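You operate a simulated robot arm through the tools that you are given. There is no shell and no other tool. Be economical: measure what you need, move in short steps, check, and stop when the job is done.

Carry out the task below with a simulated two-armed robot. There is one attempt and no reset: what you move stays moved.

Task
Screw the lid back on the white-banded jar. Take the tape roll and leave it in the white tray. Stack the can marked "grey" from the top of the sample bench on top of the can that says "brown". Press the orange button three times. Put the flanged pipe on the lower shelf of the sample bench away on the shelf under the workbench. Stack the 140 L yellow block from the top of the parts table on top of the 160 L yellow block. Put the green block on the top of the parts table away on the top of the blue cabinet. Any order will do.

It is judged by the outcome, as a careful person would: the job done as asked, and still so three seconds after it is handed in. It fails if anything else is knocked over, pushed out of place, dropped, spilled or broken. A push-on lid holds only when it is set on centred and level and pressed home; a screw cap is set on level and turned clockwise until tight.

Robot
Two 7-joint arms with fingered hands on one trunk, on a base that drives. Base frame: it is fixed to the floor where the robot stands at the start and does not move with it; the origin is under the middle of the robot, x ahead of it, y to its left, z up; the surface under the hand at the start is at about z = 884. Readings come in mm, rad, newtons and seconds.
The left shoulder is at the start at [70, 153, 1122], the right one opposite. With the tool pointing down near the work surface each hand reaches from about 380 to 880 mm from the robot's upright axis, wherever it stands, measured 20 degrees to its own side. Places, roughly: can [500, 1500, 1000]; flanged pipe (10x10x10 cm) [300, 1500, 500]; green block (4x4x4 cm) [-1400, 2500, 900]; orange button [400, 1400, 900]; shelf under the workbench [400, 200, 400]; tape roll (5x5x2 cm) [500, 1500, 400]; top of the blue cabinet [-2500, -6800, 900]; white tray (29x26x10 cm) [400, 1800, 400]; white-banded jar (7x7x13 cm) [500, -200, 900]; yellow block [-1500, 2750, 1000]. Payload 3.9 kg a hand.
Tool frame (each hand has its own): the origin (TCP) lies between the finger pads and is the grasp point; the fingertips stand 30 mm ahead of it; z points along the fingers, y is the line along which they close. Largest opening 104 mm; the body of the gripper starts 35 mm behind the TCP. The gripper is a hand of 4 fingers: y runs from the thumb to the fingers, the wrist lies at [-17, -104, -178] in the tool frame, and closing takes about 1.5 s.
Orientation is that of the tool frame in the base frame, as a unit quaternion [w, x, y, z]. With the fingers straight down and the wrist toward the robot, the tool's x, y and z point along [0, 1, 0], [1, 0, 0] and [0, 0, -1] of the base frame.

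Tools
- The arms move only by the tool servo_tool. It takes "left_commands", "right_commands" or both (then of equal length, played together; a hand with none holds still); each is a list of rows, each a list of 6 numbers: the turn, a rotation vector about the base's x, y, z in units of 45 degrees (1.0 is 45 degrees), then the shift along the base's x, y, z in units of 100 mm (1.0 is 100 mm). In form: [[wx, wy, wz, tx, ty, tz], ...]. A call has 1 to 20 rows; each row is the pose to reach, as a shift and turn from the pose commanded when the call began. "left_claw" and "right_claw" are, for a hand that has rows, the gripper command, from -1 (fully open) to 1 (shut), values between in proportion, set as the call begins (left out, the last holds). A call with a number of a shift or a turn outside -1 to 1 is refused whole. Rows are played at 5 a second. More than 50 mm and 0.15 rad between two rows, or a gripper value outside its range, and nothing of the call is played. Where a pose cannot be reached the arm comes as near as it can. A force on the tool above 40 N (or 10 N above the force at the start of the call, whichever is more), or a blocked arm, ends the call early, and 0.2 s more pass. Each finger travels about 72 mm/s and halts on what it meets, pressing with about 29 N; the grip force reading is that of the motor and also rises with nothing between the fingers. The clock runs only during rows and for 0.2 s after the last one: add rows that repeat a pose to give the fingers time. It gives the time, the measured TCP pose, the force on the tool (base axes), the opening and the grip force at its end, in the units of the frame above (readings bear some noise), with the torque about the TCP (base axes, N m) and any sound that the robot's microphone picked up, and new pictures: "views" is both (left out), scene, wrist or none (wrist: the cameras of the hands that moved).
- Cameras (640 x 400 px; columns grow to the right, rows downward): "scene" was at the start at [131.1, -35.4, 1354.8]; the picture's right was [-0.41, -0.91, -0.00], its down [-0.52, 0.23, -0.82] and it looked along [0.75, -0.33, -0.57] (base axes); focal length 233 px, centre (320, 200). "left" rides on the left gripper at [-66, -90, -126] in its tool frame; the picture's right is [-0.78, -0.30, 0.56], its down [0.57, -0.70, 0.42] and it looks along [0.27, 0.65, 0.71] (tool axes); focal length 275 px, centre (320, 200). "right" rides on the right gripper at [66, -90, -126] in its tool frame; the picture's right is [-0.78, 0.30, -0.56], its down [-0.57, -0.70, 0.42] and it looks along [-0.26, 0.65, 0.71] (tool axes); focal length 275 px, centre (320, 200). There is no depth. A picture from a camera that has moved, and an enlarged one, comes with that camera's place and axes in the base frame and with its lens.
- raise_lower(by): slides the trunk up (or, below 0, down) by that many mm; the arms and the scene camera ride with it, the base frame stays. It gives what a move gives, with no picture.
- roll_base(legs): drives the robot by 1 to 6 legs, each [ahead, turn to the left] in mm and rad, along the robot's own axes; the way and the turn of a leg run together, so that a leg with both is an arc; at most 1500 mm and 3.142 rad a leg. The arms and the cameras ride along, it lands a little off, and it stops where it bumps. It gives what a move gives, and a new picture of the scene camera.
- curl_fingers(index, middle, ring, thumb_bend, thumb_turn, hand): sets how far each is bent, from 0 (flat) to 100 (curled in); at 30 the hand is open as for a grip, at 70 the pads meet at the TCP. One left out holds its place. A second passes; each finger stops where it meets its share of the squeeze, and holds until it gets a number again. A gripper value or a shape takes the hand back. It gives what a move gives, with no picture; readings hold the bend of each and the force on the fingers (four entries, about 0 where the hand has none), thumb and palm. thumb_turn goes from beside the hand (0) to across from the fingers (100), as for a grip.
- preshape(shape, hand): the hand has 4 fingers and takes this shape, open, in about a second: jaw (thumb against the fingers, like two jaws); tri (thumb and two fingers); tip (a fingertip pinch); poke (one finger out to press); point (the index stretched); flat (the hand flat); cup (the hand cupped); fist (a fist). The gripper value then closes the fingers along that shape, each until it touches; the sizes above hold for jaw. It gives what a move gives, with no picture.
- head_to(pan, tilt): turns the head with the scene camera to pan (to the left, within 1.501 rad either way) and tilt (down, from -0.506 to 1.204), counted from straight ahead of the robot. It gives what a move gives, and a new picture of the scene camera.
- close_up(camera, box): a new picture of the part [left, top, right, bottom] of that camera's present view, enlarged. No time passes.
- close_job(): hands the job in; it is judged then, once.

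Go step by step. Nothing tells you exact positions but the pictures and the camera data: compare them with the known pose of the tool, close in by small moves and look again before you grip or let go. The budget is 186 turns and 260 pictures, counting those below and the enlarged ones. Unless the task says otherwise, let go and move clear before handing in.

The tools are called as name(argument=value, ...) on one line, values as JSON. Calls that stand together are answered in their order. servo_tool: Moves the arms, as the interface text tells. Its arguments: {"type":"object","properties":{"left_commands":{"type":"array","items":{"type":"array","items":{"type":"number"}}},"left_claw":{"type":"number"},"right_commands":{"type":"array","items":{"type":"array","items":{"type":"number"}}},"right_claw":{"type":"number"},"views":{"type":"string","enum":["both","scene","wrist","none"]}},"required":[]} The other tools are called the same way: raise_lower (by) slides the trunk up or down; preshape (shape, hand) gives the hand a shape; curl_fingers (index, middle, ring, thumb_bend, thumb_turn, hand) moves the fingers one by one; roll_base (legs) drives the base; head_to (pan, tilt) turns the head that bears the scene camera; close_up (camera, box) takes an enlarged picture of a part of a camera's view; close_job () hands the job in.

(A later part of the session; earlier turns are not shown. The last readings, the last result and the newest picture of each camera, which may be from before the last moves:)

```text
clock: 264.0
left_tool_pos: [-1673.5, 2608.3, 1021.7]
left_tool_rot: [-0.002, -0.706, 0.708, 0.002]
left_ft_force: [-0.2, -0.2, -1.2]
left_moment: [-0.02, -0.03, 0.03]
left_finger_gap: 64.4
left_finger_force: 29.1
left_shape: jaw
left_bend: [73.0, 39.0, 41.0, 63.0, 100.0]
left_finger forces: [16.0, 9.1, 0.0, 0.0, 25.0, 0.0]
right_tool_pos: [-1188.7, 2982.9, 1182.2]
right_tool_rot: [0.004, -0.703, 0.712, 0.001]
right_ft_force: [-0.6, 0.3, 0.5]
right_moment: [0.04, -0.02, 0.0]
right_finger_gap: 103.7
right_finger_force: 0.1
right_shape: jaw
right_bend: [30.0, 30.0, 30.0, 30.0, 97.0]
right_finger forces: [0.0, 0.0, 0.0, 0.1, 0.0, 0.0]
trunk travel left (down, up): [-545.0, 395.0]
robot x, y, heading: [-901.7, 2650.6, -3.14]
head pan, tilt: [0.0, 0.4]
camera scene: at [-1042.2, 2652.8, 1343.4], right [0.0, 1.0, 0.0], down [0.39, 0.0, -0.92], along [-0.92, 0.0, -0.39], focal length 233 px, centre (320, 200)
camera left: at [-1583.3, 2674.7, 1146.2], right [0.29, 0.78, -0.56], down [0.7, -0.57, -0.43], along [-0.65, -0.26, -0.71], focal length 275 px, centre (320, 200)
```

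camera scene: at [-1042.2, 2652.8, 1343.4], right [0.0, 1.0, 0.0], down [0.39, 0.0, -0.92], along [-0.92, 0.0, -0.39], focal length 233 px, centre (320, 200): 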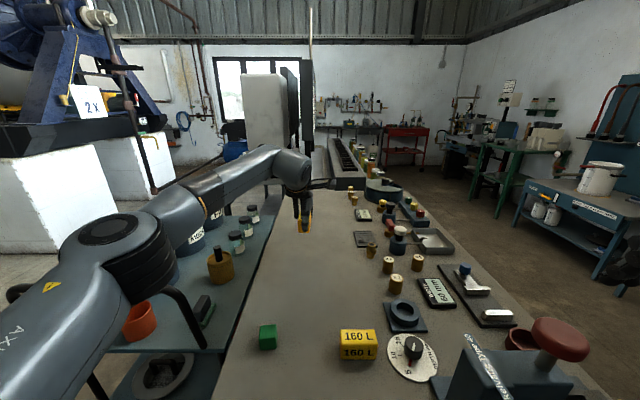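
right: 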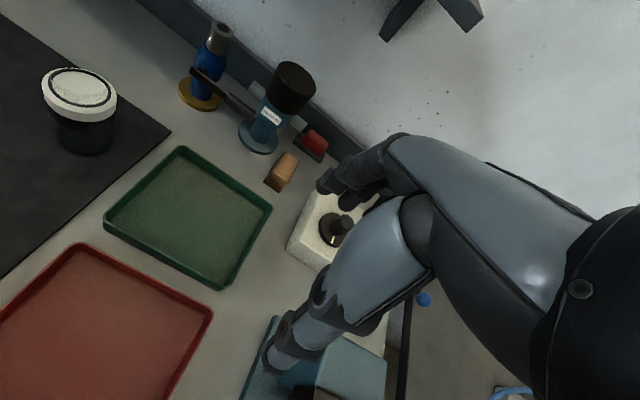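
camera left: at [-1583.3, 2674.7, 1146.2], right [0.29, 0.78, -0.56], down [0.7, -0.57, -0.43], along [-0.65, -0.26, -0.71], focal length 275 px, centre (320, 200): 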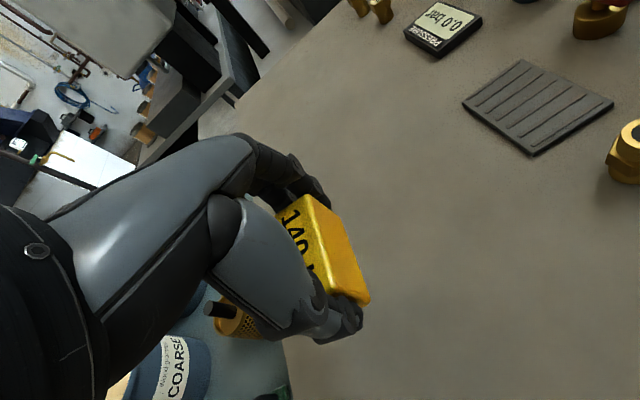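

Held well. I'll back the base 310 mm and move across to the 160 L block.

roll_base(legs=[[-315, 0]])

servo_tool(left_commands=[[0, 0, 0, 0, 0.3, 0.1], [0, 0, 0, 0, 0.65, 0.1], [0, 0, 0, 0, 1.0, 0.1], [0, 0, 0, 0, 1.0, 0.1]], views="both")

```text
clock: 266.1
left_tool_pos: [-1361.0, 2604.8, 1022.1]
left_tool_rot: [0.002, 0.709, -0.705, -0.002]
left_ft_force: [0.2, -0.1, -0.4]
left_moment: [-0.02, -0.01, -0.02]
left_finger_gap: 64.3
left_finger_force: 29.0
left_shape: jaw
left_bend: [73.0, 39.0, 41.0, 63.0, 100.0]
left_finger forces: [15.8, 9.3, 0.0, 0.0, 24.9, 0.1]
right_tool_pos: [-879.3, 2984.3, 1180.8]
right_tool_rot: [0.004, -0.704, 0.711, 0.001]
right_ft_force: [0.6, 1.0, -0.2]
right_moment: [0.01, 0.0, -0.02]
right_finger_gap: 103.9
right_finger_force: 0.2
right_shape: jaw
right_bend: [30.0, 30.0, 30.0, 30.0, 97.0]
right_finger forces: [0.1, 0.1, 0.0, 0.1, 0.0, 0.0]
trunk travel left (down, up): [-545.0, 395.0]
robot x, y, heading: [-587.2, 2656.2, -3.134]
head pan, tilt: [0.0, 0.4]
camera scene: at [-730.2, 2653.8, 1343.5], right [-0.01, 1.0, 0.0], down [0.39, 0.0, -0.92], along [-0.92, -0.01, -0.39], focal length 233 px, centre (320, 200)
```

scene: 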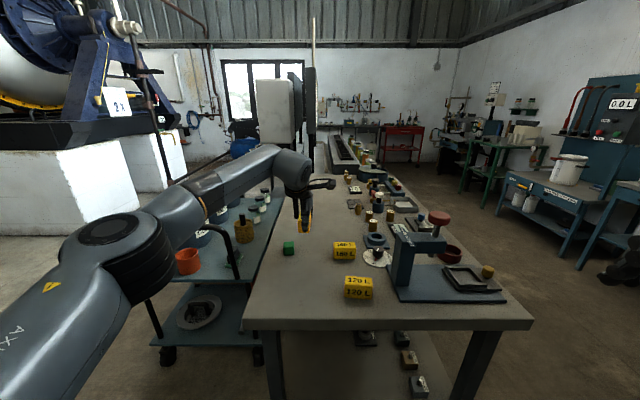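

```text
clock: 267.1
left_tool_pos: [-1356.6, 2703.1, 1030.0]
left_tool_rot: [0.001, 0.71, -0.704, -0.002]
left_ft_force: [0.0, -0.3, -0.8]
left_moment: [0.02, 0.0, -0.01]
left_finger_gap: 64.3
left_finger_force: 28.9
left_shape: jaw
left_bend: [73.0, 39.0, 41.0, 63.0, 100.0]
left_finger forces: [15.8, 9.1, 0.0, 0.1, 24.9, 0.1]
left hand out of reach, approached as far as the arm can: row 3, 4
right_tool_pos: [-878.2, 2981.9, 1182.2]
right_tool_rot: [0.005, -0.705, 0.709, 0.002]
right_ft_force: [0.4, -0.7, -0.5]
right_moment: [0.01, -0.03, 0.02]
right_finger_gap: 103.9
right_finger_force: 0.0
right_shape: jaw
right_bend: [30.0, 30.0, 30.0, 30.0, 97.0]
right_finger forces: [0.1, 0.1, 0.0, 0.1, 0.0, 0.1]
trunk travel left (down, up): [-545.0, 395.0]
robot x, y, heading: [-585.0, 2653.4, -3.135]
head pan, tilt: [0.0, 0.4]
camera scene: at [-730.6, 2652.0, 1343.4], right [-0.01, 1.0, 0.0], down [0.39, 0.0, -0.92], along [-0.92, -0.01, -0.39], focal length 233 px, centre (320, 200)
camera left: at [-1266.8, 2770.2, 1154.3], right [0.29, 0.78, -0.56], down [0.7, -0.57, -0.43], along [-0.65, -0.27, -0.71], focal length 275 px, centre (320, 200)
```

scene: 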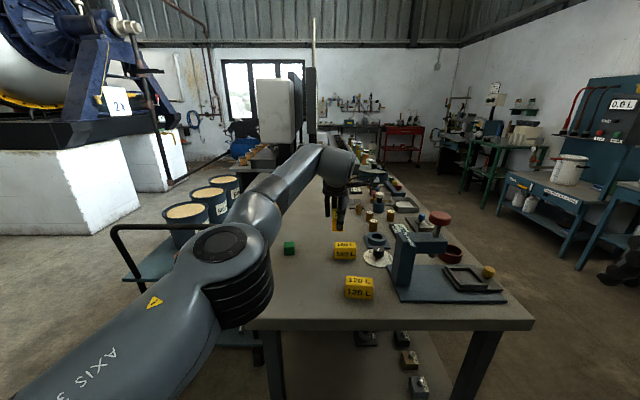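
left: 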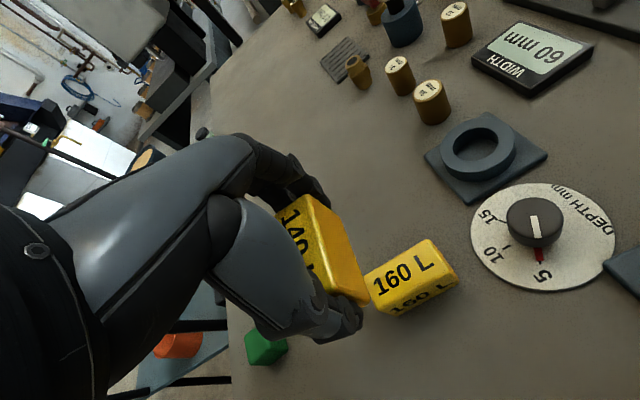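

The arm is at full stretch here. I'll drive 100 mm forward and bring the hand back over the 160 L block at [-1353, 2728].

roll_base(legs=[[100, 0]])

servo_tool(left_commands=[[0, 0, 0, 0.3, 0.1, 0], [0, 0, 0, 0.6, 0.2, 0], [0, 0, 0, 0.9, 0.25, 0], [0, 0, 0, 1.0, 0.25, 0], [0, 0, 0, 1.0, 0.25, 0]], views="none")

close_up(camera="left", box=[240, 140, 480, 380])

close_up(camera="scene", box=[280, 180, 440, 340])

```text
clock: 268.2
left_tool_pos: [-1454.5, 2705.7, 1029.5]
left_tool_rot: [0.002, 0.709, -0.705, -0.003]
left_ft_force: [-0.4, 0.3, -0.2]
left_moment: [0.02, 0.0, 0.0]
left_finger_gap: 64.4
left_finger_force: 29.1
left_shape: jaw
left_bend: [73.0, 39.0, 41.0, 63.0, 100.0]
left_finger forces: [15.8, 9.2, 0.1, 0.0, 25.0, 0.0]
right_tool_pos: [-976.4, 2982.7, 1181.7]
right_tool_rot: [0.004, -0.703, 0.711, 0.001]
right_ft_force: [-0.3, 0.4, 0.4]
right_moment: [0.01, -0.02, 0.02]
right_finger_gap: 103.9
right_finger_force: 0.2
right_shape: jaw
right_bend: [30.0, 30.0, 30.0, 30.0, 97.0]
right_finger forces: [0.1, 0.0, 0.2, 0.0, 0.0, 0.1]
trunk travel left (down, up): [-545.0, 395.0]
robot x, y, heading: [-684.7, 2654.3, -3.133]
head pan, tilt: [0.0, 0.4]
camera scene: at [-828.8, 2653.1, 1343.5], right [-0.01, 1.0, 0.0], down [0.39, 0.0, -0.92], along [-0.92, -0.01, -0.39], focal length 233 px, centre (320, 200)
```

scene: 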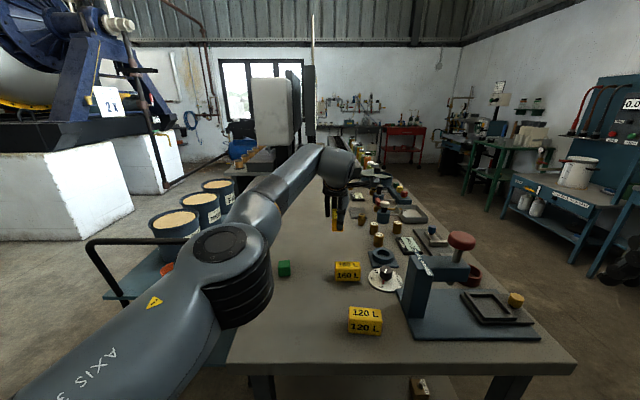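

```text
clock: 269.4
left_tool_pos: [-1353.0, 2730.1, 1030.2]
left_tool_rot: [0.003, 0.709, -0.706, -0.002]
left_ft_force: [-0.4, 0.0, -0.1]
left_moment: [0.03, 0.03, -0.02]
left_finger_gap: 64.3
left_finger_force: 28.6
left_shape: jaw
left_bend: [73.0, 39.0, 41.0, 63.0, 100.0]
left_finger forces: [15.7, 9.2, 0.0, 0.0, 24.7, 0.0]
right_tool_pos: [-975.6, 2984.5, 1181.3]
right_tool_rot: [0.004, -0.704, 0.71, 0.001]
right_ft_force: [-0.9, 0.5, -0.2]
right_moment: [0.01, -0.02, 0.04]
right_finger_gap: 103.8
right_finger_force: 0.1
right_shape: jaw
right_bend: [30.0, 30.0, 30.0, 30.0, 97.0]
right_finger forces: [0.0, 0.0, 0.0, 0.0, 0.0, 0.0]
trunk travel left (down, up): [-545.0, 395.0]
robot x, y, heading: [-687.0, 2649.7, -3.137]
head pan, tilt: [0.0, 0.4]
```

```text
1.67 times, centred on (360, 260) of left
camera zoom: at [-1264.0, 2796.6, 1154.9], right [0.29, 0.78, -0.56], down [0.7, -0.57, -0.43], along [-0.65, -0.27, -0.71], focal length 459 px, centre (253, 100)
```

zoom: 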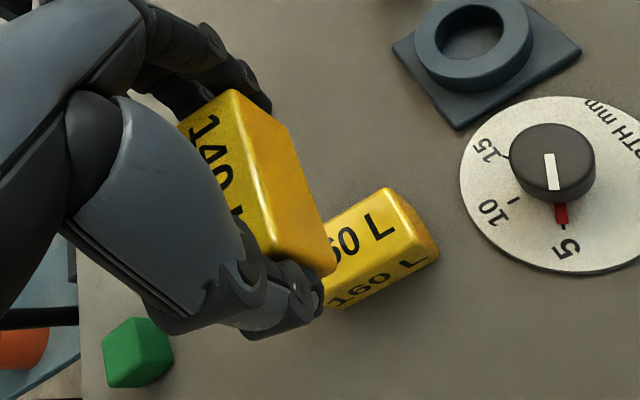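

```text
2.50 times, centred on (360, 260) of scene
camera zoom: at [-828.9, 2653.6, 1343.4], right [-0.01, 1.0, 0.0], down [0.39, 0.0, -0.92], along [-0.92, -0.01, -0.39], focal length 583 px, centre (220, 50)
```

zoom: 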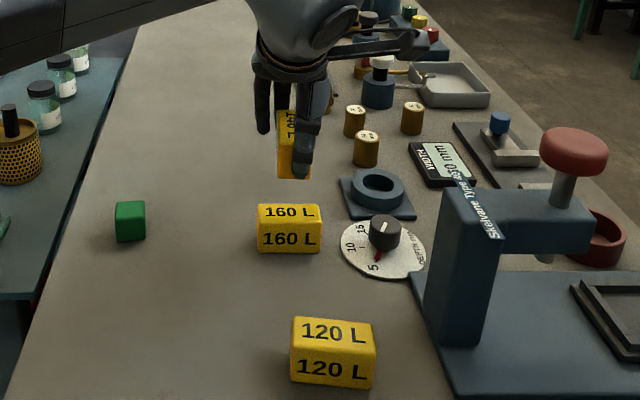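

Aligned laterally and in depth. Lowering onto the 160 L block.

servo_tool(left_commands=[[0, 0, 0, 0.02, -0.02, -0.2], [0, 0, 0, 0.02, -0.02, -0.4], [0, 0, 0, 0.02, -0.02, -0.55], [0, 0, 0, 0.02, -0.02, -0.6], [0, 0, 0, 0.02, -0.02, -0.6]], views="none")

close_up(camera="scene", box=[310, 200, 410, 300])

close_up(camera="left", box=[240, 140, 480, 380])

```text
clock: 270.6
left_tool_pos: [-1351.3, 2726.2, 969.2]
left_tool_rot: [0.003, 0.708, -0.706, -0.002]
left_ft_force: [0.9, 0.3, 0.2]
left_moment: [0.05, 0.01, 0.01]
left_finger_gap: 64.3
left_finger_force: 29.5
left_shape: jaw
left_bend: [73.0, 39.0, 41.0, 63.0, 100.0]
left_finger forces: [15.7, 9.1, 0.0, 0.0, 24.8, 0.1]
right_tool_pos: [-976.5, 2984.3, 1181.0]
right_tool_rot: [0.003, -0.704, 0.711, 0.001]
right_ft_force: [-0.5, -0.4, 0.2]
right_moment: [0.01, -0.01, -0.03]
right_finger_gap: 103.9
right_finger_force: 0.0
right_shape: jaw
right_bend: [30.0, 30.0, 30.0, 30.0, 97.0]
right_finger forces: [0.1, 0.0, 0.0, 0.0, 0.0, 0.0]
trunk travel left (down, up): [-545.0, 395.0]
robot x, y, heading: [-688.9, 2650.3, -3.139]
head pan, tilt: [0.0, 0.4]
```

```text
4.00 times, centred on (360, 250) of scene
camera zoom: at [-828.5, 2653.2, 1343.5], right [-0.01, 1.0, 0.0], down [0.39, 0.0, -0.92], along [-0.92, -0.01, -0.39], focal length 932 px, centre (160, 0)
```

zoom: 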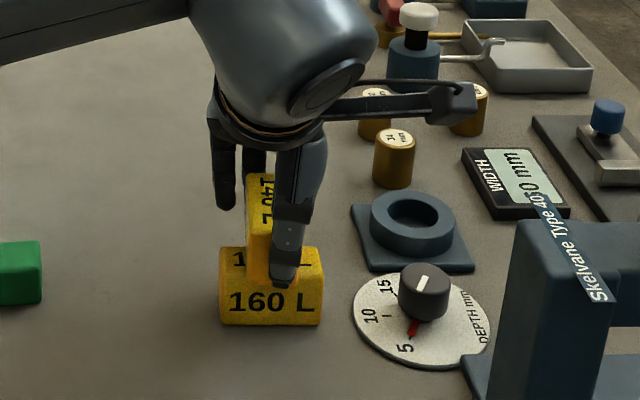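

```text
1.67 times, centred on (360, 260) of left
camera zoom: at [-1262.4, 2795.1, 1093.8], right [0.29, 0.78, -0.56], down [0.7, -0.57, -0.43], along [-0.65, -0.27, -0.71], focal length 459 px, centre (253, 100)
```

zoom: 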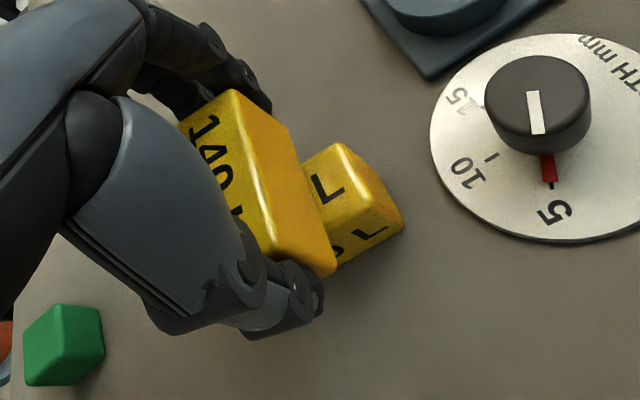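

Well centred. Last few millimetres down to contact.

servo_tool(left_commands=[[0, 0, 0, 0, 0, -0.02], [0, 0, 0, 0, 0, -0.04], [0, 0, 0, 0, 0, -0.055], [0, 0, 0, 0, 0, -0.055]], views="none")

```text
clock: 271.6
left_tool_pos: [-1351.1, 2726.6, 964.1]
left_tool_rot: [0.003, 0.709, -0.705, -0.003]
left_ft_force: [0.1, -0.6, 4.3]
left_moment: [-0.03, 0.02, -0.01]
left_finger_gap: 64.2
left_finger_force: 28.9
left_shape: jaw
left_bend: [73.0, 39.0, 41.0, 63.0, 100.0]
left_finger forces: [16.2, 9.5, 0.0, 0.0, 25.2, 0.1]
right_tool_pos: [-974.5, 2983.2, 1179.9]
right_tool_rot: [0.004, -0.703, 0.711, 0.001]
right_ft_force: [-0.6, -0.1, -0.1]
right_moment: [-0.01, 0.0, -0.02]
right_finger_gap: 103.8
right_finger_force: 0.0
right_shape: jaw
right_bend: [30.0, 30.0, 30.0, 30.0, 97.0]
right_finger forces: [0.0, 0.0, 0.0, 0.0, 0.0, 0.1]
trunk travel left (down, up): [-545.0, 395.0]
robot x, y, heading: [-688.6, 2653.5, -3.136]
head pan, tilt: [0.0, 0.4]
```

Contact at 4 N, no tilt moment. Opening, then rising.

servo_tool(left_commands=[[0, 0, 0, 0, 0, 0], [0, 0, 0, 0, 0, 0], [0, 0, 0, 0, 0, 0], [0, 0, 0, 0, 0, 0], [0, 0, 0, 0, 0, 0], [0, 0, 0, 0, 0, 0.1], [0, 0, 0, 0, 0, 0.4], [0, 0, 0, 0, 0, 0.8], [0, 0, 0, 0, 0, 1.0]], left_claw=-1, views="none")

close_up(camera="scene", box=[270, 180, 410, 300])

close_up(camera="left", box=[0, 0, 640, 400])

```text
clock: 273.6
left_tool_pos: [-1350.4, 2727.2, 1064.5]
left_tool_rot: [0.002, 0.709, -0.705, -0.002]
left_ft_force: [0.3, -0.1, -0.6]
left_moment: [0.0, 0.02, 0.0]
left_finger_gap: 103.9
left_finger_force: 0.1
left_shape: jaw
left_bend: [30.0, 30.0, 30.0, 30.0, 97.0]
left_finger forces: [0.0, 0.1, 0.0, 0.0, 0.0, 0.0]
right_tool_pos: [-977.2, 2982.3, 1181.0]
right_tool_rot: [0.003, -0.703, 0.711, 0.001]
right_ft_force: [-0.2, 0.0, -0.5]
right_moment: [-0.04, -0.03, -0.02]
right_finger_gap: 103.8
right_finger_force: 0.0
right_shape: jaw
right_bend: [30.0, 30.0, 30.0, 30.0, 97.0]
right_finger forces: [0.1, 0.1, 0.1, 0.0, 0.0, 0.0]
trunk travel left (down, up): [-545.0, 395.0]
robot x, y, heading: [-684.3, 2652.7, -3.136]
head pan, tilt: [0.0, 0.4]
```

```text
3.33 times, centred on (340, 240) of scene
camera zoom: at [-828.5, 2653.4, 1343.5], right [-0.01, 1.0, 0.0], down [0.39, 0.0, -0.92], along [-0.92, -0.01, -0.39], focal length 777 px, centre (253, 67)
```

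zoom: 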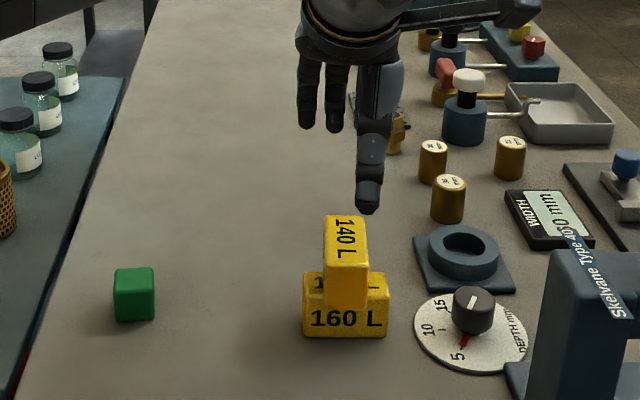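

```text
1.00 times, centred on (320, 200) of left (not enlarged: the box is as wide or as high as the picture)
camera zoom: at [-1260.9, 2795.2, 1189.3], right [0.29, 0.78, -0.56], down [0.7, -0.57, -0.43], along [-0.65, -0.27, -0.71], focal length 275 px, centre (320, 200)
```

zoom: 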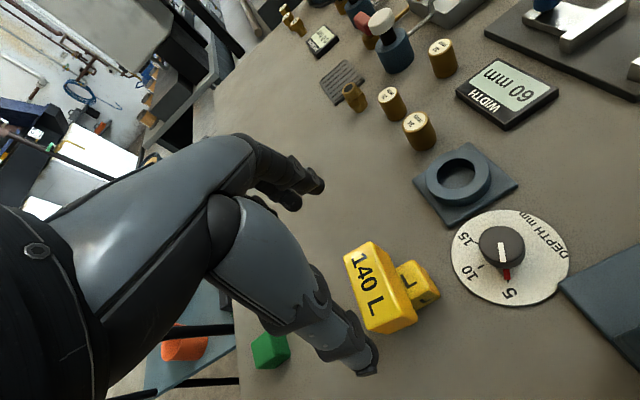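

The 140 L sits squarely on the 160 L. Now the green block near [-1372, 2549]: moving the hand over it.

servo_tool(left_commands=[[0, 0, 0, 0, -0.3, 0.1], [0, 0, 0, 0, -0.7, 0.1], [0, 0, 0, -0.1, -1.0, 0.1], [0, 0, 0, -0.1, -1.0, 0.1]], views="none")

servo_tool(left_commands=[[0, 0, 0, -0.05, -0.4, -0.1], [0, 0, 0, -0.1, -0.76, -0.4], [0, 0, 0, -0.12, -0.78, -0.6], [0, 0, 0, -0.12, -0.78, -0.6]], views="wrist")

```text
clock: 274.6
left_tool_pos: [-1360.0, 2629.6, 1076.4]
left_tool_rot: [0.003, 0.709, -0.705, -0.003]
left_ft_force: [-0.3, -0.3, 0.2]
left_moment: [-0.04, -0.05, -0.01]
left_finger_gap: 103.7
left_finger_force: 0.1
left_shape: jaw
left_bend: [30.0, 30.0, 30.0, 30.0, 97.0]
left_finger forces: [0.0, 0.0, 0.1, 0.0, 0.0, 0.1]
right_tool_pos: [-975.7, 2984.7, 1181.9]
right_tool_rot: [0.004, -0.703, 0.711, 0.002]
right_ft_force: [0.4, -0.5, 0.0]
right_moment: [-0.02, 0.01, 0.03]
right_finger_gap: 104.0
right_finger_force: 0.1
right_shape: jaw
right_bend: [30.0, 30.0, 30.0, 30.0, 97.0]
right_finger forces: [0.0, 0.0, 0.0, 0.0, 0.1, 0.0]
trunk travel left (down, up): [-545.0, 395.0]
robot x, y, heading: [-687.2, 2650.0, -3.134]
head pan, tilt: [0.0, 0.4]
```

```text
clock: 275.6
left_tool_pos: [-1374.0, 2547.9, 1015.0]
left_tool_rot: [0.002, 0.709, -0.705, -0.002]
left_ft_force: [-0.4, 0.1, 0.1]
left_moment: [0.01, -0.02, 0.05]
left_finger_gap: 103.6
left_finger_force: 0.0
left_shape: jaw
left_bend: [30.0, 30.0, 30.0, 30.0, 97.0]
left_finger forces: [0.0, 0.0, 0.1, 0.1, 0.0, 0.1]
right_tool_pos: [-976.3, 2981.8, 1181.7]
right_tool_rot: [0.003, -0.703, 0.711, 0.0]
right_ft_force: [0.1, 0.4, -0.2]
right_moment: [-0.02, 0.01, 0.02]
right_finger_gap: 103.8
right_finger_force: 0.0
right_shape: jaw
right_bend: [30.0, 30.0, 30.0, 30.0, 97.0]
right_finger forces: [0.0, 0.0, 0.0, 0.0, 0.1, 0.0]
trunk travel left (down, up): [-545.0, 395.0]
robot x, y, heading: [-685.9, 2652.4, -3.137]
head pan, tilt: [0.0, 0.4]
camera left: at [-1283.7, 2615.6, 1139.8], right [0.29, 0.78, -0.56], down [0.7, -0.57, -0.43], along [-0.65, -0.27, -0.71], focal length 275 px, centre (320, 200)
```

left: 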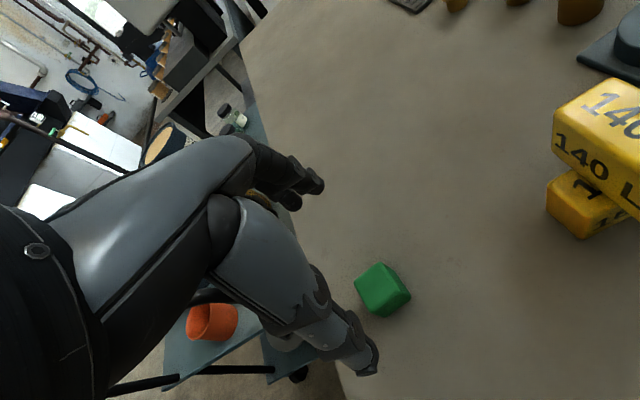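

Green block at about [-1369, 2551]. Descending on it.

servo_tool(left_commands=[[0, 0, 0, 0.04, 0.03, -0.3], [0, 0, 0, 0.04, 0.03, -0.6], [0, 0, 0, 0.04, 0.03, -0.94], [0, 0, 0, 0.04, 0.03, -0.94]], views="wrist")

```text
clock: 276.6
left_tool_pos: [-1369.0, 2552.5, 919.9]
left_tool_rot: [0.003, 0.709, -0.705, -0.003]
left_ft_force: [-0.2, -0.4, 0.5]
left_moment: [0.01, -0.04, 0.01]
left_finger_gap: 103.7
left_finger_force: 0.1
left_shape: jaw
left_bend: [30.0, 30.0, 30.0, 30.0, 97.0]
left_finger forces: [0.0, 0.0, 0.0, 0.0, 0.0, 0.0]
right_tool_pos: [-975.3, 2983.0, 1182.3]
right_tool_rot: [0.003, -0.704, 0.71, 0.0]
right_ft_force: [0.1, 0.3, 0.7]
right_moment: [-0.04, 0.02, -0.01]
right_finger_gap: 104.0
right_finger_force: 0.1
right_shape: jaw
right_bend: [30.0, 30.0, 30.0, 30.0, 97.0]
right_finger forces: [0.0, 0.0, 0.1, 0.2, 0.1, 0.0]
trunk travel left (down, up): [-545.0, 395.0]
robot x, y, heading: [-686.8, 2650.3, -3.134]
head pan, tilt: [0.0, 0.4]
camera left: at [-1279.4, 2620.5, 1044.6], right [0.29, 0.78, -0.56], down [0.7, -0.57, -0.43], along [-0.65, -0.27, -0.71], focal length 275 px, centre (320, 200)
```

left: 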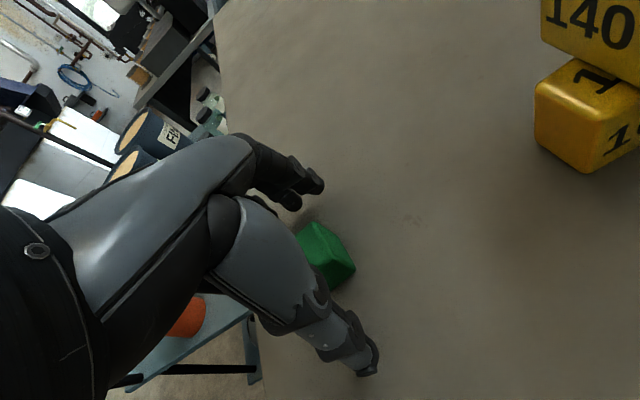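

Between thumb and fingers. Closing and lifting.

servo_tool(left_commands=[[0, 0, 0, 0, 0, 0], [0, 0, 0, 0, 0, 0], [0, 0, 0, 0, 0, 0], [0, 0, 0, 0, 0, 0], [0, 0, 0, 0, 0, 0], [0, 0, 0, 0, 0, 0], [0, 0, 0, 0, 0, 0], [0, 0, 0, 0, 0, 0], [0, 0, 0, 0, 0, 0.2], [0, 0, 0, 0, 0, 0.6], [0, 0, 0, 0, 0, 1.0], [0, 0, 0, 0, 0, 1.0]], left_claw=1, views="both")

```text
clock: 279.2
left_tool_pos: [-1370.4, 2552.6, 1021.9]
left_tool_rot: [0.003, 0.709, -0.705, -0.002]
left_ft_force: [0.3, 0.0, -0.4]
left_moment: [0.03, -0.03, 0.02]
left_finger_gap: 26.7
left_finger_force: 29.4
left_shape: jaw
left_bend: [74.0, 54.0, 57.0, 76.0, 99.0]
left_finger forces: [11.1, 14.1, 4.1, 0.0, 22.7, 0.0]
right_tool_pos: [-976.7, 2983.8, 1181.2]
right_tool_rot: [0.004, -0.703, 0.711, 0.0]
right_ft_force: [0.1, -0.3, 0.2]
right_moment: [0.02, -0.01, -0.01]
right_finger_gap: 104.1
right_finger_force: 0.1
right_shape: jaw
right_bend: [30.0, 30.0, 30.0, 30.0, 97.0]
right_finger forces: [0.1, 0.1, 0.0, 0.1, 0.1, 0.1]
trunk travel left (down, up): [-545.0, 395.0]
robot x, y, heading: [-686.1, 2650.4, -3.137]
head pan, tilt: [0.0, 0.4]
camera scene: at [-829.0, 2652.9, 1343.4], right [-0.01, 1.0, 0.0], down [0.39, 0.0, -0.92], along [-0.92, -0.01, -0.39], focal length 233 px, centre (320, 200)
camera left: at [-1280.6, 2619.8, 1146.2], right [0.29, 0.78, -0.56], down [0.7, -0.57, -0.43], along [-0.65, -0.27, -0.71], focal length 275 px, centre (320, 200)
```

scene: 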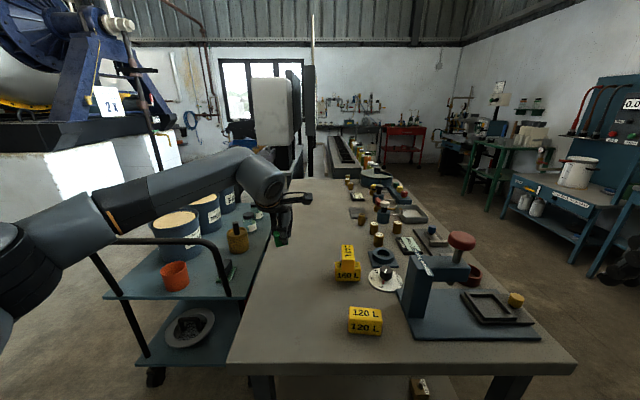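
left: 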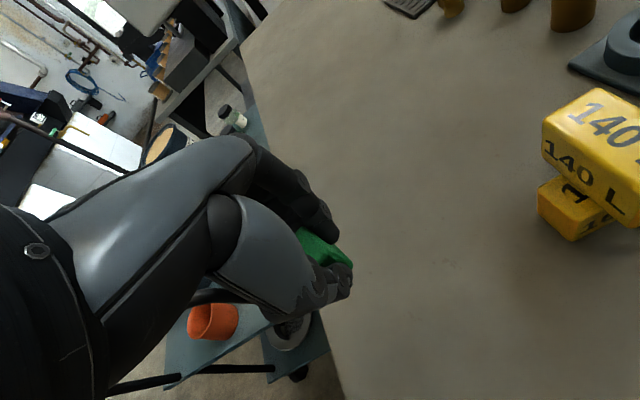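

The green block is in hand. I'll back away from the table, turn toward -y and drive along the aisle.

roll_base(legs=[[-230, 0], [0, 1.571], [1400, 0], [1250, 0]])

head_to(pan=0.0, tilt=0.25)

```text
clock: 297.1
left_tool_pos: [-325.5, -640.3, 1022.4]
left_tool_rot: [0.004, 1.0, -0.001, 0.0]
left_ft_force: [0.3, 1.1, -0.1]
left_moment: [0.01, -0.02, 0.0]
left_finger_gap: 26.7
left_finger_force: 29.0
left_shape: jaw
left_bend: [74.0, 54.0, 58.0, 77.0, 99.0]
left_finger forces: [11.3, 13.9, 3.9, 0.0, 22.0, 0.1]
right_tool_pos: [-752.9, -243.0, 1181.7]
right_tool_rot: [-0.002, 1.0, -0.009, -0.003]
right_ft_force: [0.3, -0.3, 0.3]
right_moment: [-0.04, -0.02, 0.0]
right_finger_gap: 103.6
right_finger_force: 0.1
right_shape: jaw
right_bend: [30.0, 30.0, 30.0, 30.0, 97.0]
right_finger forces: [0.0, 0.0, 0.0, 0.1, 0.1, 0.1]
trunk travel left (down, up): [-545.0, 395.0]
robot x, y, heading: [-421.1, 47.1, -1.574]
head pan, tilt: [0.0, 0.4]
camera scene: at [-420.6, -98.0, 1343.5], right [-1.0, 0.0, 0.0], down [0.0, 0.39, -0.92], along [0.0, -0.92, -0.39], focal length 233 px, centre (320, 200)
```

scene: 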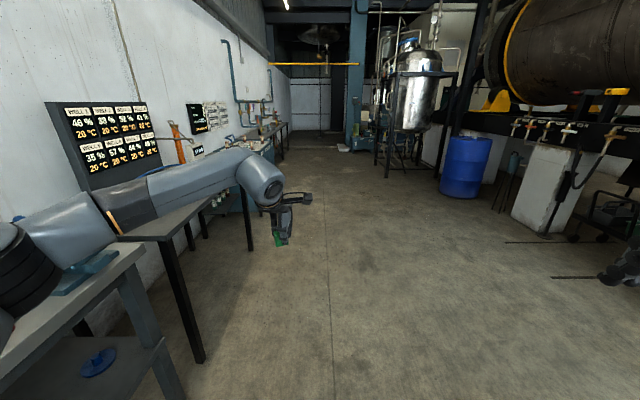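

```text
clock: 297.8
left_tool_pos: [-325.6, -640.4, 1021.8]
left_tool_rot: [0.004, 1.0, -0.001, 0.0]
left_ft_force: [-0.8, -0.2, -0.5]
left_moment: [-0.01, 0.0, 0.02]
left_finger_gap: 26.2
left_finger_force: 29.3
left_shape: jaw
left_bend: [74.0, 54.0, 58.0, 77.0, 99.0]
left_finger forces: [11.3, 13.9, 4.0, 0.0, 22.1, 0.0]
right_tool_pos: [-753.1, -244.2, 1180.7]
right_tool_rot: [-0.001, 1.0, -0.009, -0.003]
right_ft_force: [-0.2, 0.0, 0.8]
right_moment: [0.02, -0.02, 0.01]
right_finger_gap: 103.8
right_finger_force: 0.1
right_shape: jaw
right_bend: [30.0, 30.0, 30.0, 30.0, 97.0]
right_finger forces: [0.0, 0.0, 0.0, 0.0, 0.0, 0.1]
trunk travel left (down, up): [-545.0, 395.0]
robot x, y, heading: [-423.8, 41.5, -1.568]
head pan, tilt: [0.0, 0.25]
camera scene: at [-420.5, -98.8, 1357.4], right [-1.0, 0.0, 0.0], down [0.0, 0.25, -0.97], along [0.0, -0.97, -0.25], focal length 233 px, centre (320, 200)
```

scene: 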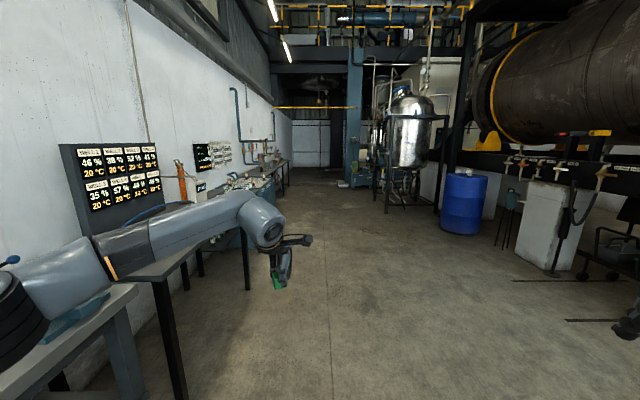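

The aisle ahead is open. The cabinet should lie far ahead to the right, past the tanks; I'll enlarge that region.

close_up(camera="scene", box=[260, 80, 480, 220])

```text
2.86 times, centred on (370, 150) of scene
camera zoom: at [-420.5, -98.8, 1357.4], right [-1.0, 0.0, 0.0], down [0.0, 0.25, -0.97], along [0.0, -0.97, -0.25], focal length 666 px, centre (177, 343)
```

zoom: 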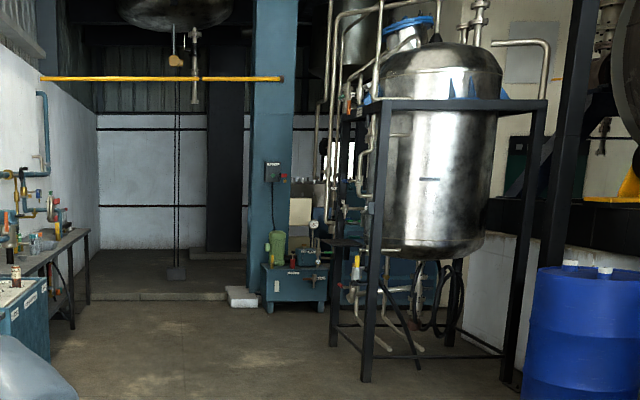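

The blue cabinet appears behind the tank stand; I'll drive down the aisle past the tank, then look right.

roll_base(legs=[[1400, 0], [1400, 0], [1400, 0], [1400, 0]])

head_to(pan=-0.9, tilt=0.3)

```text
clock: 324.5
left_tool_pos: [-224.2, -6236.5, 1023.3]
left_tool_rot: [0.004, 1.0, 0.007, 0.0]
left_ft_force: [0.2, 0.4, -1.3]
left_moment: [0.04, -0.02, 0.02]
left_finger_gap: 26.5
left_finger_force: 29.0
left_shape: jaw
left_bend: [74.0, 54.0, 58.0, 77.0, 99.0]
left_finger forces: [11.0, 14.0, 3.9, 0.0, 22.2, 0.0]
right_tool_pos: [-657.8, -5846.6, 1180.2]
right_tool_rot: [-0.002, 1.0, 0.0, -0.004]
right_ft_force: [-0.7, 0.3, 0.3]
right_moment: [-0.01, 0.0, -0.01]
right_finger_gap: 104.1
right_finger_force: 0.1
right_shape: jaw
right_bend: [30.0, 30.0, 30.0, 30.0, 97.0]
right_finger forces: [0.2, 0.0, 0.0, 0.0, 0.0, 0.0]
trunk travel left (down, up): [-545.0, 395.0]
robot x, y, heading: [-330.7, -5553.2, -1.553]
head pan, tilt: [0.0, 0.25]
camera scene: at [-328.0, -5695.9, 1357.5], right [-1.0, -0.02, 0.0], down [0.0, 0.25, -0.97], along [0.02, -0.97, -0.25], focal length 233 px, centre (320, 200)
```

scene: 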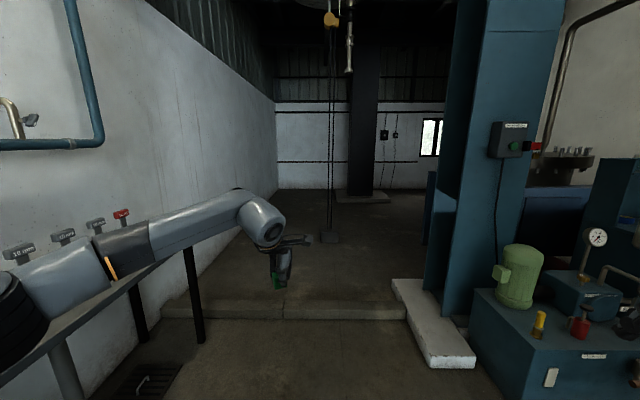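

```text
clock: 325.7
left_tool_pos: [-222.6, -6235.6, 1021.5]
left_tool_rot: [0.003, 1.0, 0.007, 0.0]
left_ft_force: [-0.4, -0.5, 0.5]
left_moment: [0.03, -0.01, 0.0]
left_finger_gap: 26.5
left_finger_force: 29.0
left_shape: jaw
left_bend: [74.0, 54.0, 58.0, 77.0, 99.0]
left_finger forces: [11.0, 14.0, 3.9, 0.1, 22.1, 0.0]
right_tool_pos: [-658.4, -5846.3, 1181.0]
right_tool_rot: [-0.002, 1.0, 0.0, -0.004]
right_ft_force: [0.2, -0.1, -0.3]
right_moment: [-0.02, 0.0, -0.01]
right_finger_gap: 103.8
right_finger_force: 0.0
right_shape: jaw
right_bend: [30.0, 30.0, 30.0, 30.0, 97.0]
right_finger forces: [0.0, 0.0, 0.0, 0.1, 0.1, 0.1]
trunk travel left (down, up): [-545.0, 395.0]
robot x, y, heading: [-332.0, -5549.6, -1.555]
head pan, tilt: [-0.901, 0.3]
camera scene: at [-401.7, -5661.8, 1352.8], right [-0.63, 0.77, 0.0], down [0.23, 0.19, -0.96], along [-0.74, -0.61, -0.3], focal length 233 px, centre (320, 200)
```

scene: 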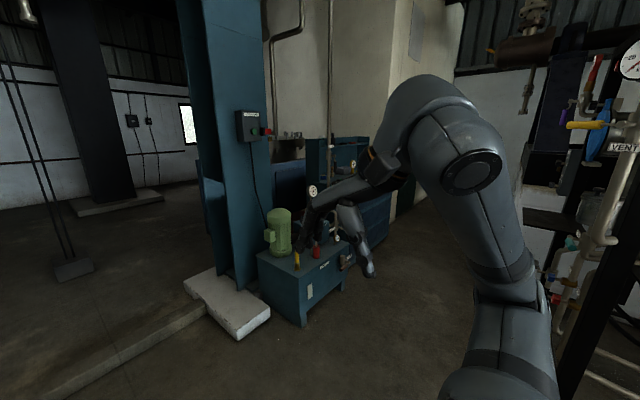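

I'll turn to face -x and look along the gap between the tank and the pump unit.

roll_base(legs=[[0, -1.588]])

head_to(pan=0.25, tilt=0.3)

```text
clock: 330.0
left_tool_pos: [-1013.9, -5653.3, 1021.4]
left_tool_rot: [0.003, 0.709, -0.705, -0.003]
left_ft_force: [0.4, -0.4, 0.0]
left_moment: [-0.01, 0.0, 0.0]
left_finger_gap: 26.4
left_finger_force: 29.2
left_shape: jaw
left_bend: [74.0, 54.0, 58.0, 77.0, 99.0]
left_finger forces: [11.2, 13.5, 4.0, 0.0, 21.5, 0.0]
right_tool_pos: [-621.1, -5222.7, 1180.4]
right_tool_rot: [0.003, -0.704, 0.711, 0.001]
right_ft_force: [0.2, -0.3, -0.8]
right_moment: [0.03, -0.04, -0.01]
right_finger_gap: 103.8
right_finger_force: 0.0
right_shape: jaw
right_bend: [30.0, 30.0, 30.0, 30.0, 97.0]
right_finger forces: [0.0, 0.0, 0.0, 0.0, 0.0, 0.0]
trunk travel left (down, up): [-545.0, 395.0]
robot x, y, heading: [-330.8, -5557.3, -3.135]
head pan, tilt: [-0.901, 0.3]
camera scene: at [-439.1, -5479.7, 1352.8], right [0.78, 0.63, 0.0], down [0.19, -0.23, -0.96], along [-0.6, 0.74, -0.3], focal length 233 px, centre (320, 200)
```

scene: 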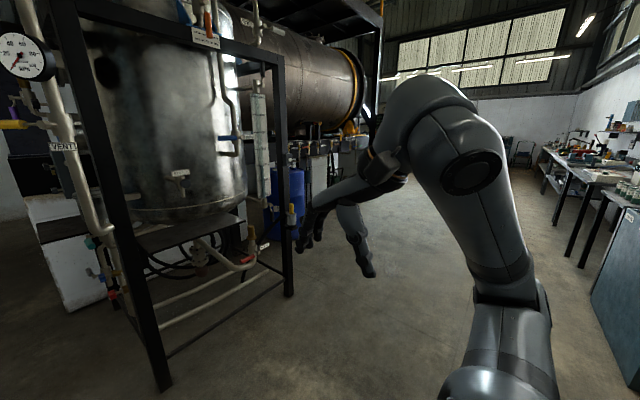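

```text
clock: 331.4
left_tool_pos: [-1014.5, -5652.7, 1021.9]
left_tool_rot: [0.002, 0.709, -0.706, -0.003]
left_ft_force: [-0.4, -0.3, -1.0]
left_moment: [-0.02, 0.0, 0.0]
left_finger_gap: 26.2
left_finger_force: 29.2
left_shape: jaw
left_bend: [74.0, 54.0, 58.0, 77.0, 99.0]
left_finger forces: [11.3, 13.6, 3.9, 0.0, 21.5, 0.0]
right_tool_pos: [-621.3, -5222.6, 1181.0]
right_tool_rot: [0.004, -0.703, 0.711, 0.002]
right_ft_force: [-0.4, -0.6, 0.5]
right_moment: [-0.04, -0.04, -0.02]
right_finger_gap: 103.7
right_finger_force: 0.0
right_shape: jaw
right_bend: [30.0, 30.0, 30.0, 30.0, 97.0]
right_finger forces: [0.0, 0.0, 0.0, 0.1, 0.0, 0.0]
trunk travel left (down, up): [-545.0, 395.0]
robot x, y, heading: [-330.8, -5549.5, -3.133]
head pan, tilt: [0.25, 0.3]
camera scene: at [-470.9, -5576.2, 1352.8], right [-0.25, 0.97, 0.0], down [0.29, 0.07, -0.96], along [-0.92, -0.24, -0.3], focal length 233 px, centre (320, 200)
```

scene: 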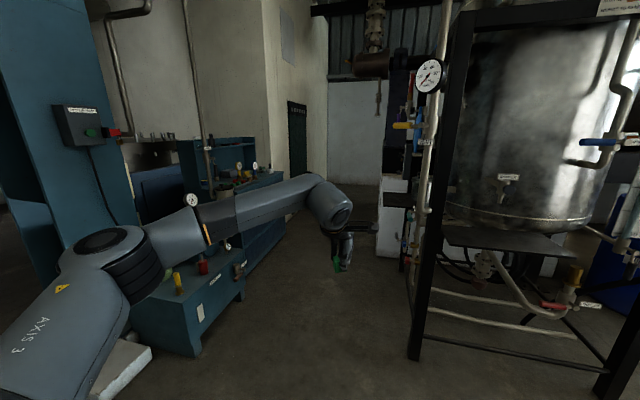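

The blue cabinet should be near pixel (250, 175), beyond the pump unit. Enlarging.

close_up(camera="scene", box=[110, 110, 350, 260])

```text
2.67 times, centred on (230, 185) of scene
camera zoom: at [-470.9, -5576.2, 1352.8], right [-0.25, 0.97, 0.0], down [0.29, 0.07, -0.96], along [-0.92, -0.24, -0.3], focal length 622 px, centre (560, 240)
```

zoom: 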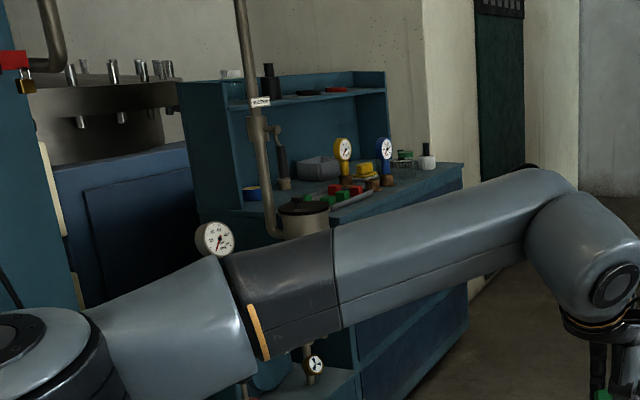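

The cabinet has a hutch at its back and free room toward its right front. I'll raise the trunk for clearance and drive closer along the middle of the gap.

raise_lower(by=130)

roll_base(legs=[[0, 0.25], [1450, 0], [0, -0.25], [250, 0]])

head_to(pan=0.75, tilt=0.4)

```text
clock: 332.9
left_tool_pos: [-1014.6, -5653.5, 1151.5]
left_tool_rot: [0.003, 0.709, -0.706, -0.002]
left_ft_force: [0.2, -0.1, -1.0]
left_moment: [0.01, 0.01, -0.01]
left_finger_gap: 26.4
left_finger_force: 29.1
left_shape: jaw
left_bend: [74.0, 54.0, 58.0, 77.0, 99.0]
left_finger forces: [11.3, 13.6, 4.0, 0.0, 21.4, 0.0]
right_tool_pos: [-621.3, -5222.9, 1311.1]
right_tool_rot: [0.003, -0.703, 0.711, 0.001]
right_ft_force: [-0.3, -0.3, 0.7]
right_moment: [0.0, 0.0, 0.0]
right_finger_gap: 103.9
right_finger_force: 0.2
right_shape: jaw
right_bend: [30.0, 30.0, 30.0, 30.0, 97.0]
right_finger forces: [0.0, 0.0, 0.1, 0.0, 0.0, 0.0]
trunk travel left (down, up): [-675.0, 265.0]
robot x, y, heading: [-328.8, -5550.9, -3.135]
head pan, tilt: [0.25, 0.3]
```

```text
clock: 338.3
left_tool_pos: [-1807.2, -6045.2, 1162.0]
left_tool_rot: [0.01, 0.793, -0.609, -0.004]
left_ft_force: [0.1, -0.3, -0.1]
left_moment: [-0.02, -0.03, 0.01]
left_finger_gap: 26.3
left_finger_force: 28.7
left_shape: jaw
left_bend: [74.0, 54.0, 58.0, 77.0, 99.0]
left_finger forces: [11.2, 13.6, 4.0, 0.0, 21.8, 0.0]
right_tool_pos: [-1532.3, -5530.7, 1311.9]
right_tool_rot: [0.001, 0.795, -0.607, -0.004]
right_ft_force: [10.2, -6.1, -2.0]
right_moment: [0.11, 0.27, 0.03]
right_finger_gap: 103.9
right_finger_force: 0.1
right_shape: jaw
right_bend: [30.0, 30.0, 32.0, 30.0, 97.0]
right_finger forces: [0.0, 0.0, 11.7, 0.0, 0.0, 0.1]
trunk travel left (down, up): [-675.0, 265.0]
robot x, y, heading: [-1183.4, -5777.7, -2.87]
head pan, tilt: [0.25, 0.3]
stopped in leg 2: the force on the tool passed its limit at 69 N (the readings are from after the stop); the commanded pose is now the measured one
camera scene: at [-1303.4, -5832.4, 1484.2], right [-0.49, 0.87, 0.0], down [0.25, 0.14, -0.96], along [-0.83, -0.47, -0.29], focal length 233 px, centre (320, 200)
```

scene: 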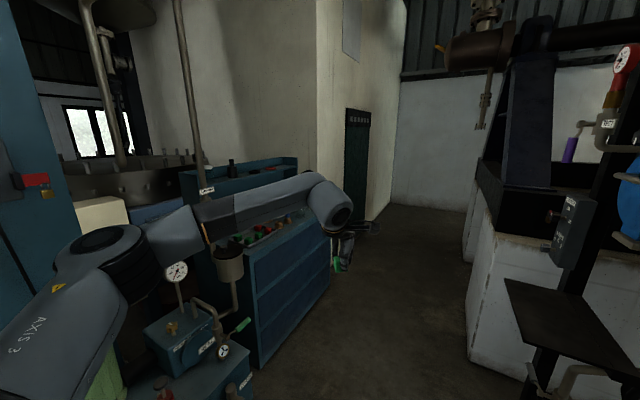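

```text
clock: 339.2
left_tool_pos: [-1814.5, -6053.0, 1155.7]
left_tool_rot: [0.004, 0.794, -0.607, -0.005]
left_ft_force: [0.3, -0.3, -0.7]
left_moment: [0.01, 0.03, -0.02]
left_finger_gap: 26.3
left_finger_force: 29.3
left_shape: jaw
left_bend: [74.0, 54.0, 58.0, 77.0, 99.0]
left_finger forces: [11.3, 13.7, 4.0, 0.0, 21.6, 0.0]
right_tool_pos: [-1541.3, -5539.5, 1310.1]
right_tool_rot: [-0.005, 0.794, -0.608, -0.003]
right_ft_force: [4.3, -8.2, -3.6]
right_moment: [0.25, -0.02, 0.33]
right_finger_gap: 103.6
right_finger_force: 0.1
right_shape: jaw
right_bend: [30.0, 30.0, 31.0, 30.0, 97.0]
right_finger forces: [0.0, 0.0, 9.0, 0.0, 0.0, 0.0]
trunk travel left (down, up): [-675.0, 265.0]
robot x, y, heading: [-1181.7, -5785.4, -2.871]
head pan, tilt: [0.75, 0.4]
camera scene: at [-1279.6, -5875.0, 1473.5], right [-0.85, 0.52, 0.0], down [0.2, 0.33, -0.92], along [-0.48, -0.78, -0.39], focal length 233 px, centre (320, 200)
```

scene: 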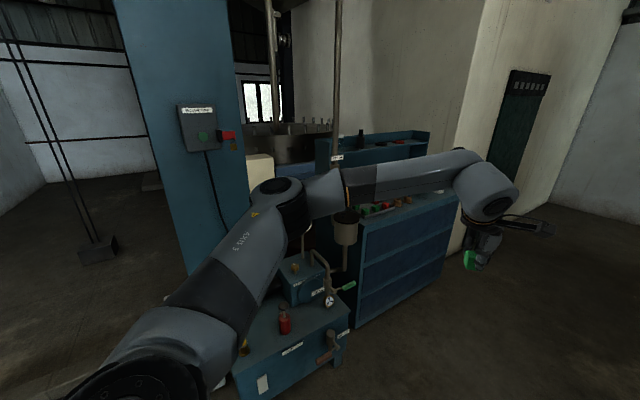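

The right hand bumped the tank's pipework. I'll back off, then tuck the right hand in closer to the body.

roll_base(legs=[[-120, 0]])

servo_tool(right_commands=[[0, 0, 0, 0.08, -0.3, 0], [0, 0, 0, 0.16, -0.6, 0], [0, 0, 0, 0.26, -0.95, 0], [0, 0, 0, 0.26, -0.95, 0]], views="none")

head_to(pan=-0.5, tilt=0.2)

```text
clock: 340.4
left_tool_pos: [-1699.5, -6021.1, 1154.5]
left_tool_rot: [0.005, 0.794, -0.608, -0.003]
left_ft_force: [-0.1, -0.3, -0.2]
left_moment: [0.0, 0.0, 0.0]
left_finger_gap: 26.0
left_finger_force: 29.1
left_shape: jaw
left_bend: [74.0, 54.0, 58.0, 77.0, 99.0]
left_finger forces: [11.2, 13.6, 3.9, 0.1, 21.6, 0.0]
right_tool_pos: [-1429.1, -5506.5, 1310.2]
right_tool_rot: [-0.006, 0.793, -0.609, -0.002]
right_ft_force: [0.4, 0.5, -0.5]
right_moment: [0.01, 0.02, 0.01]
right_finger_gap: 103.8
right_finger_force: 0.1
right_shape: jaw
right_bend: [30.0, 30.0, 30.0, 30.0, 97.0]
right_finger forces: [0.1, 0.0, 0.0, 0.0, 0.0, 0.1]
trunk travel left (down, up): [-675.0, 265.0]
robot x, y, heading: [-1068.5, -5750.2, -2.869]
head pan, tilt: [0.75, 0.4]
camera scene: at [-1167.1, -5842.0, 1473.4], right [-0.85, 0.52, 0.0], down [0.2, 0.33, -0.92], along [-0.48, -0.79, -0.39], focal length 233 px, centre (320, 200)
```

scene: 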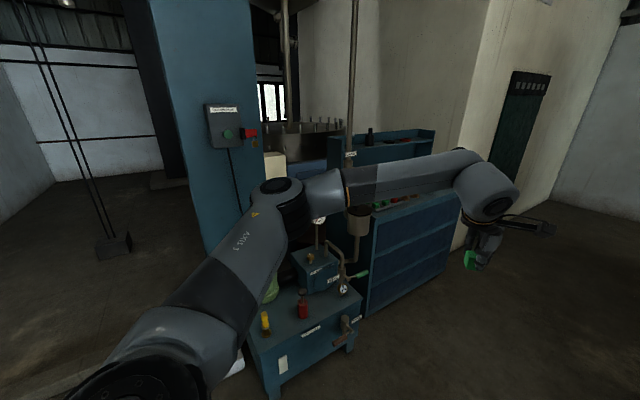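

```text
clock: 341.4
left_tool_pos: [-1699.5, -6019.4, 1155.0]
left_tool_rot: [0.005, 0.793, -0.609, -0.004]
left_ft_force: [0.3, -1.2, -0.5]
left_moment: [-0.02, 0.01, -0.01]
left_finger_gap: 26.2
left_finger_force: 28.8
left_shape: jaw
left_bend: [74.0, 54.0, 58.0, 77.0, 99.0]
left_finger forces: [11.2, 13.6, 4.0, 0.1, 21.8, 0.0]
right_tool_pos: [-1405.2, -5603.1, 1324.0]
right_tool_rot: [-0.005, 0.793, -0.609, -0.003]
right_ft_force: [0.3, -0.3, -0.7]
right_moment: [0.0, 0.05, 0.02]
right_finger_gap: 104.2
right_finger_force: 0.1
right_shape: jaw
right_bend: [30.0, 30.0, 30.0, 30.0, 97.0]
right_finger forces: [0.1, 0.0, 0.0, 0.0, 0.0, 0.1]
right hand out of reach, approached as far as the arm can: row 1, 2, 3, 4
trunk travel left (down, up): [-675.0, 265.0]
robot x, y, heading: [-1069.3, -5747.4, -2.871]
head pan, tilt: [0.75, 0.4]
```

```text
clock: 342.9
left_tool_pos: [-1699.6, -6019.9, 1155.2]
left_tool_rot: [0.005, 0.794, -0.608, -0.004]
left_ft_force: [-0.7, -0.5, 0.0]
left_moment: [0.0, 0.01, -0.02]
left_finger_gap: 26.0
left_finger_force: 28.4
left_shape: jaw
left_bend: [74.0, 54.0, 58.0, 77.0, 99.0]
left_finger forces: [11.2, 13.6, 3.9, 0.0, 21.7, 0.0]
right_tool_pos: [-1406.5, -5602.8, 1323.9]
right_tool_rot: [-0.005, 0.793, -0.609, -0.003]
right_ft_force: [-0.1, 0.3, 0.5]
right_moment: [0.05, 0.02, -0.04]
right_finger_gap: 104.1
right_finger_force: 0.1
right_shape: jaw
right_bend: [30.0, 30.0, 30.0, 30.0, 97.0]
right_finger forces: [0.1, 0.0, 0.0, 0.1, 0.0, 0.0]
trunk travel left (down, up): [-675.0, 265.0]
robot x, y, heading: [-1071.6, -5751.7, -2.867]
head pan, tilt: [-0.499, 0.201]
camera scene: at [-1208.6, -5741.4, 1492.0], right [0.23, 0.97, 0.0], down [0.19, -0.05, -0.98], along [-0.95, 0.22, -0.2], focal length 233 px, centre (320, 200)
```

scene: 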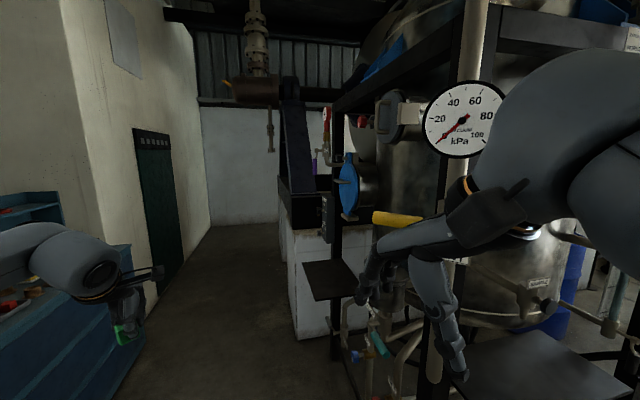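

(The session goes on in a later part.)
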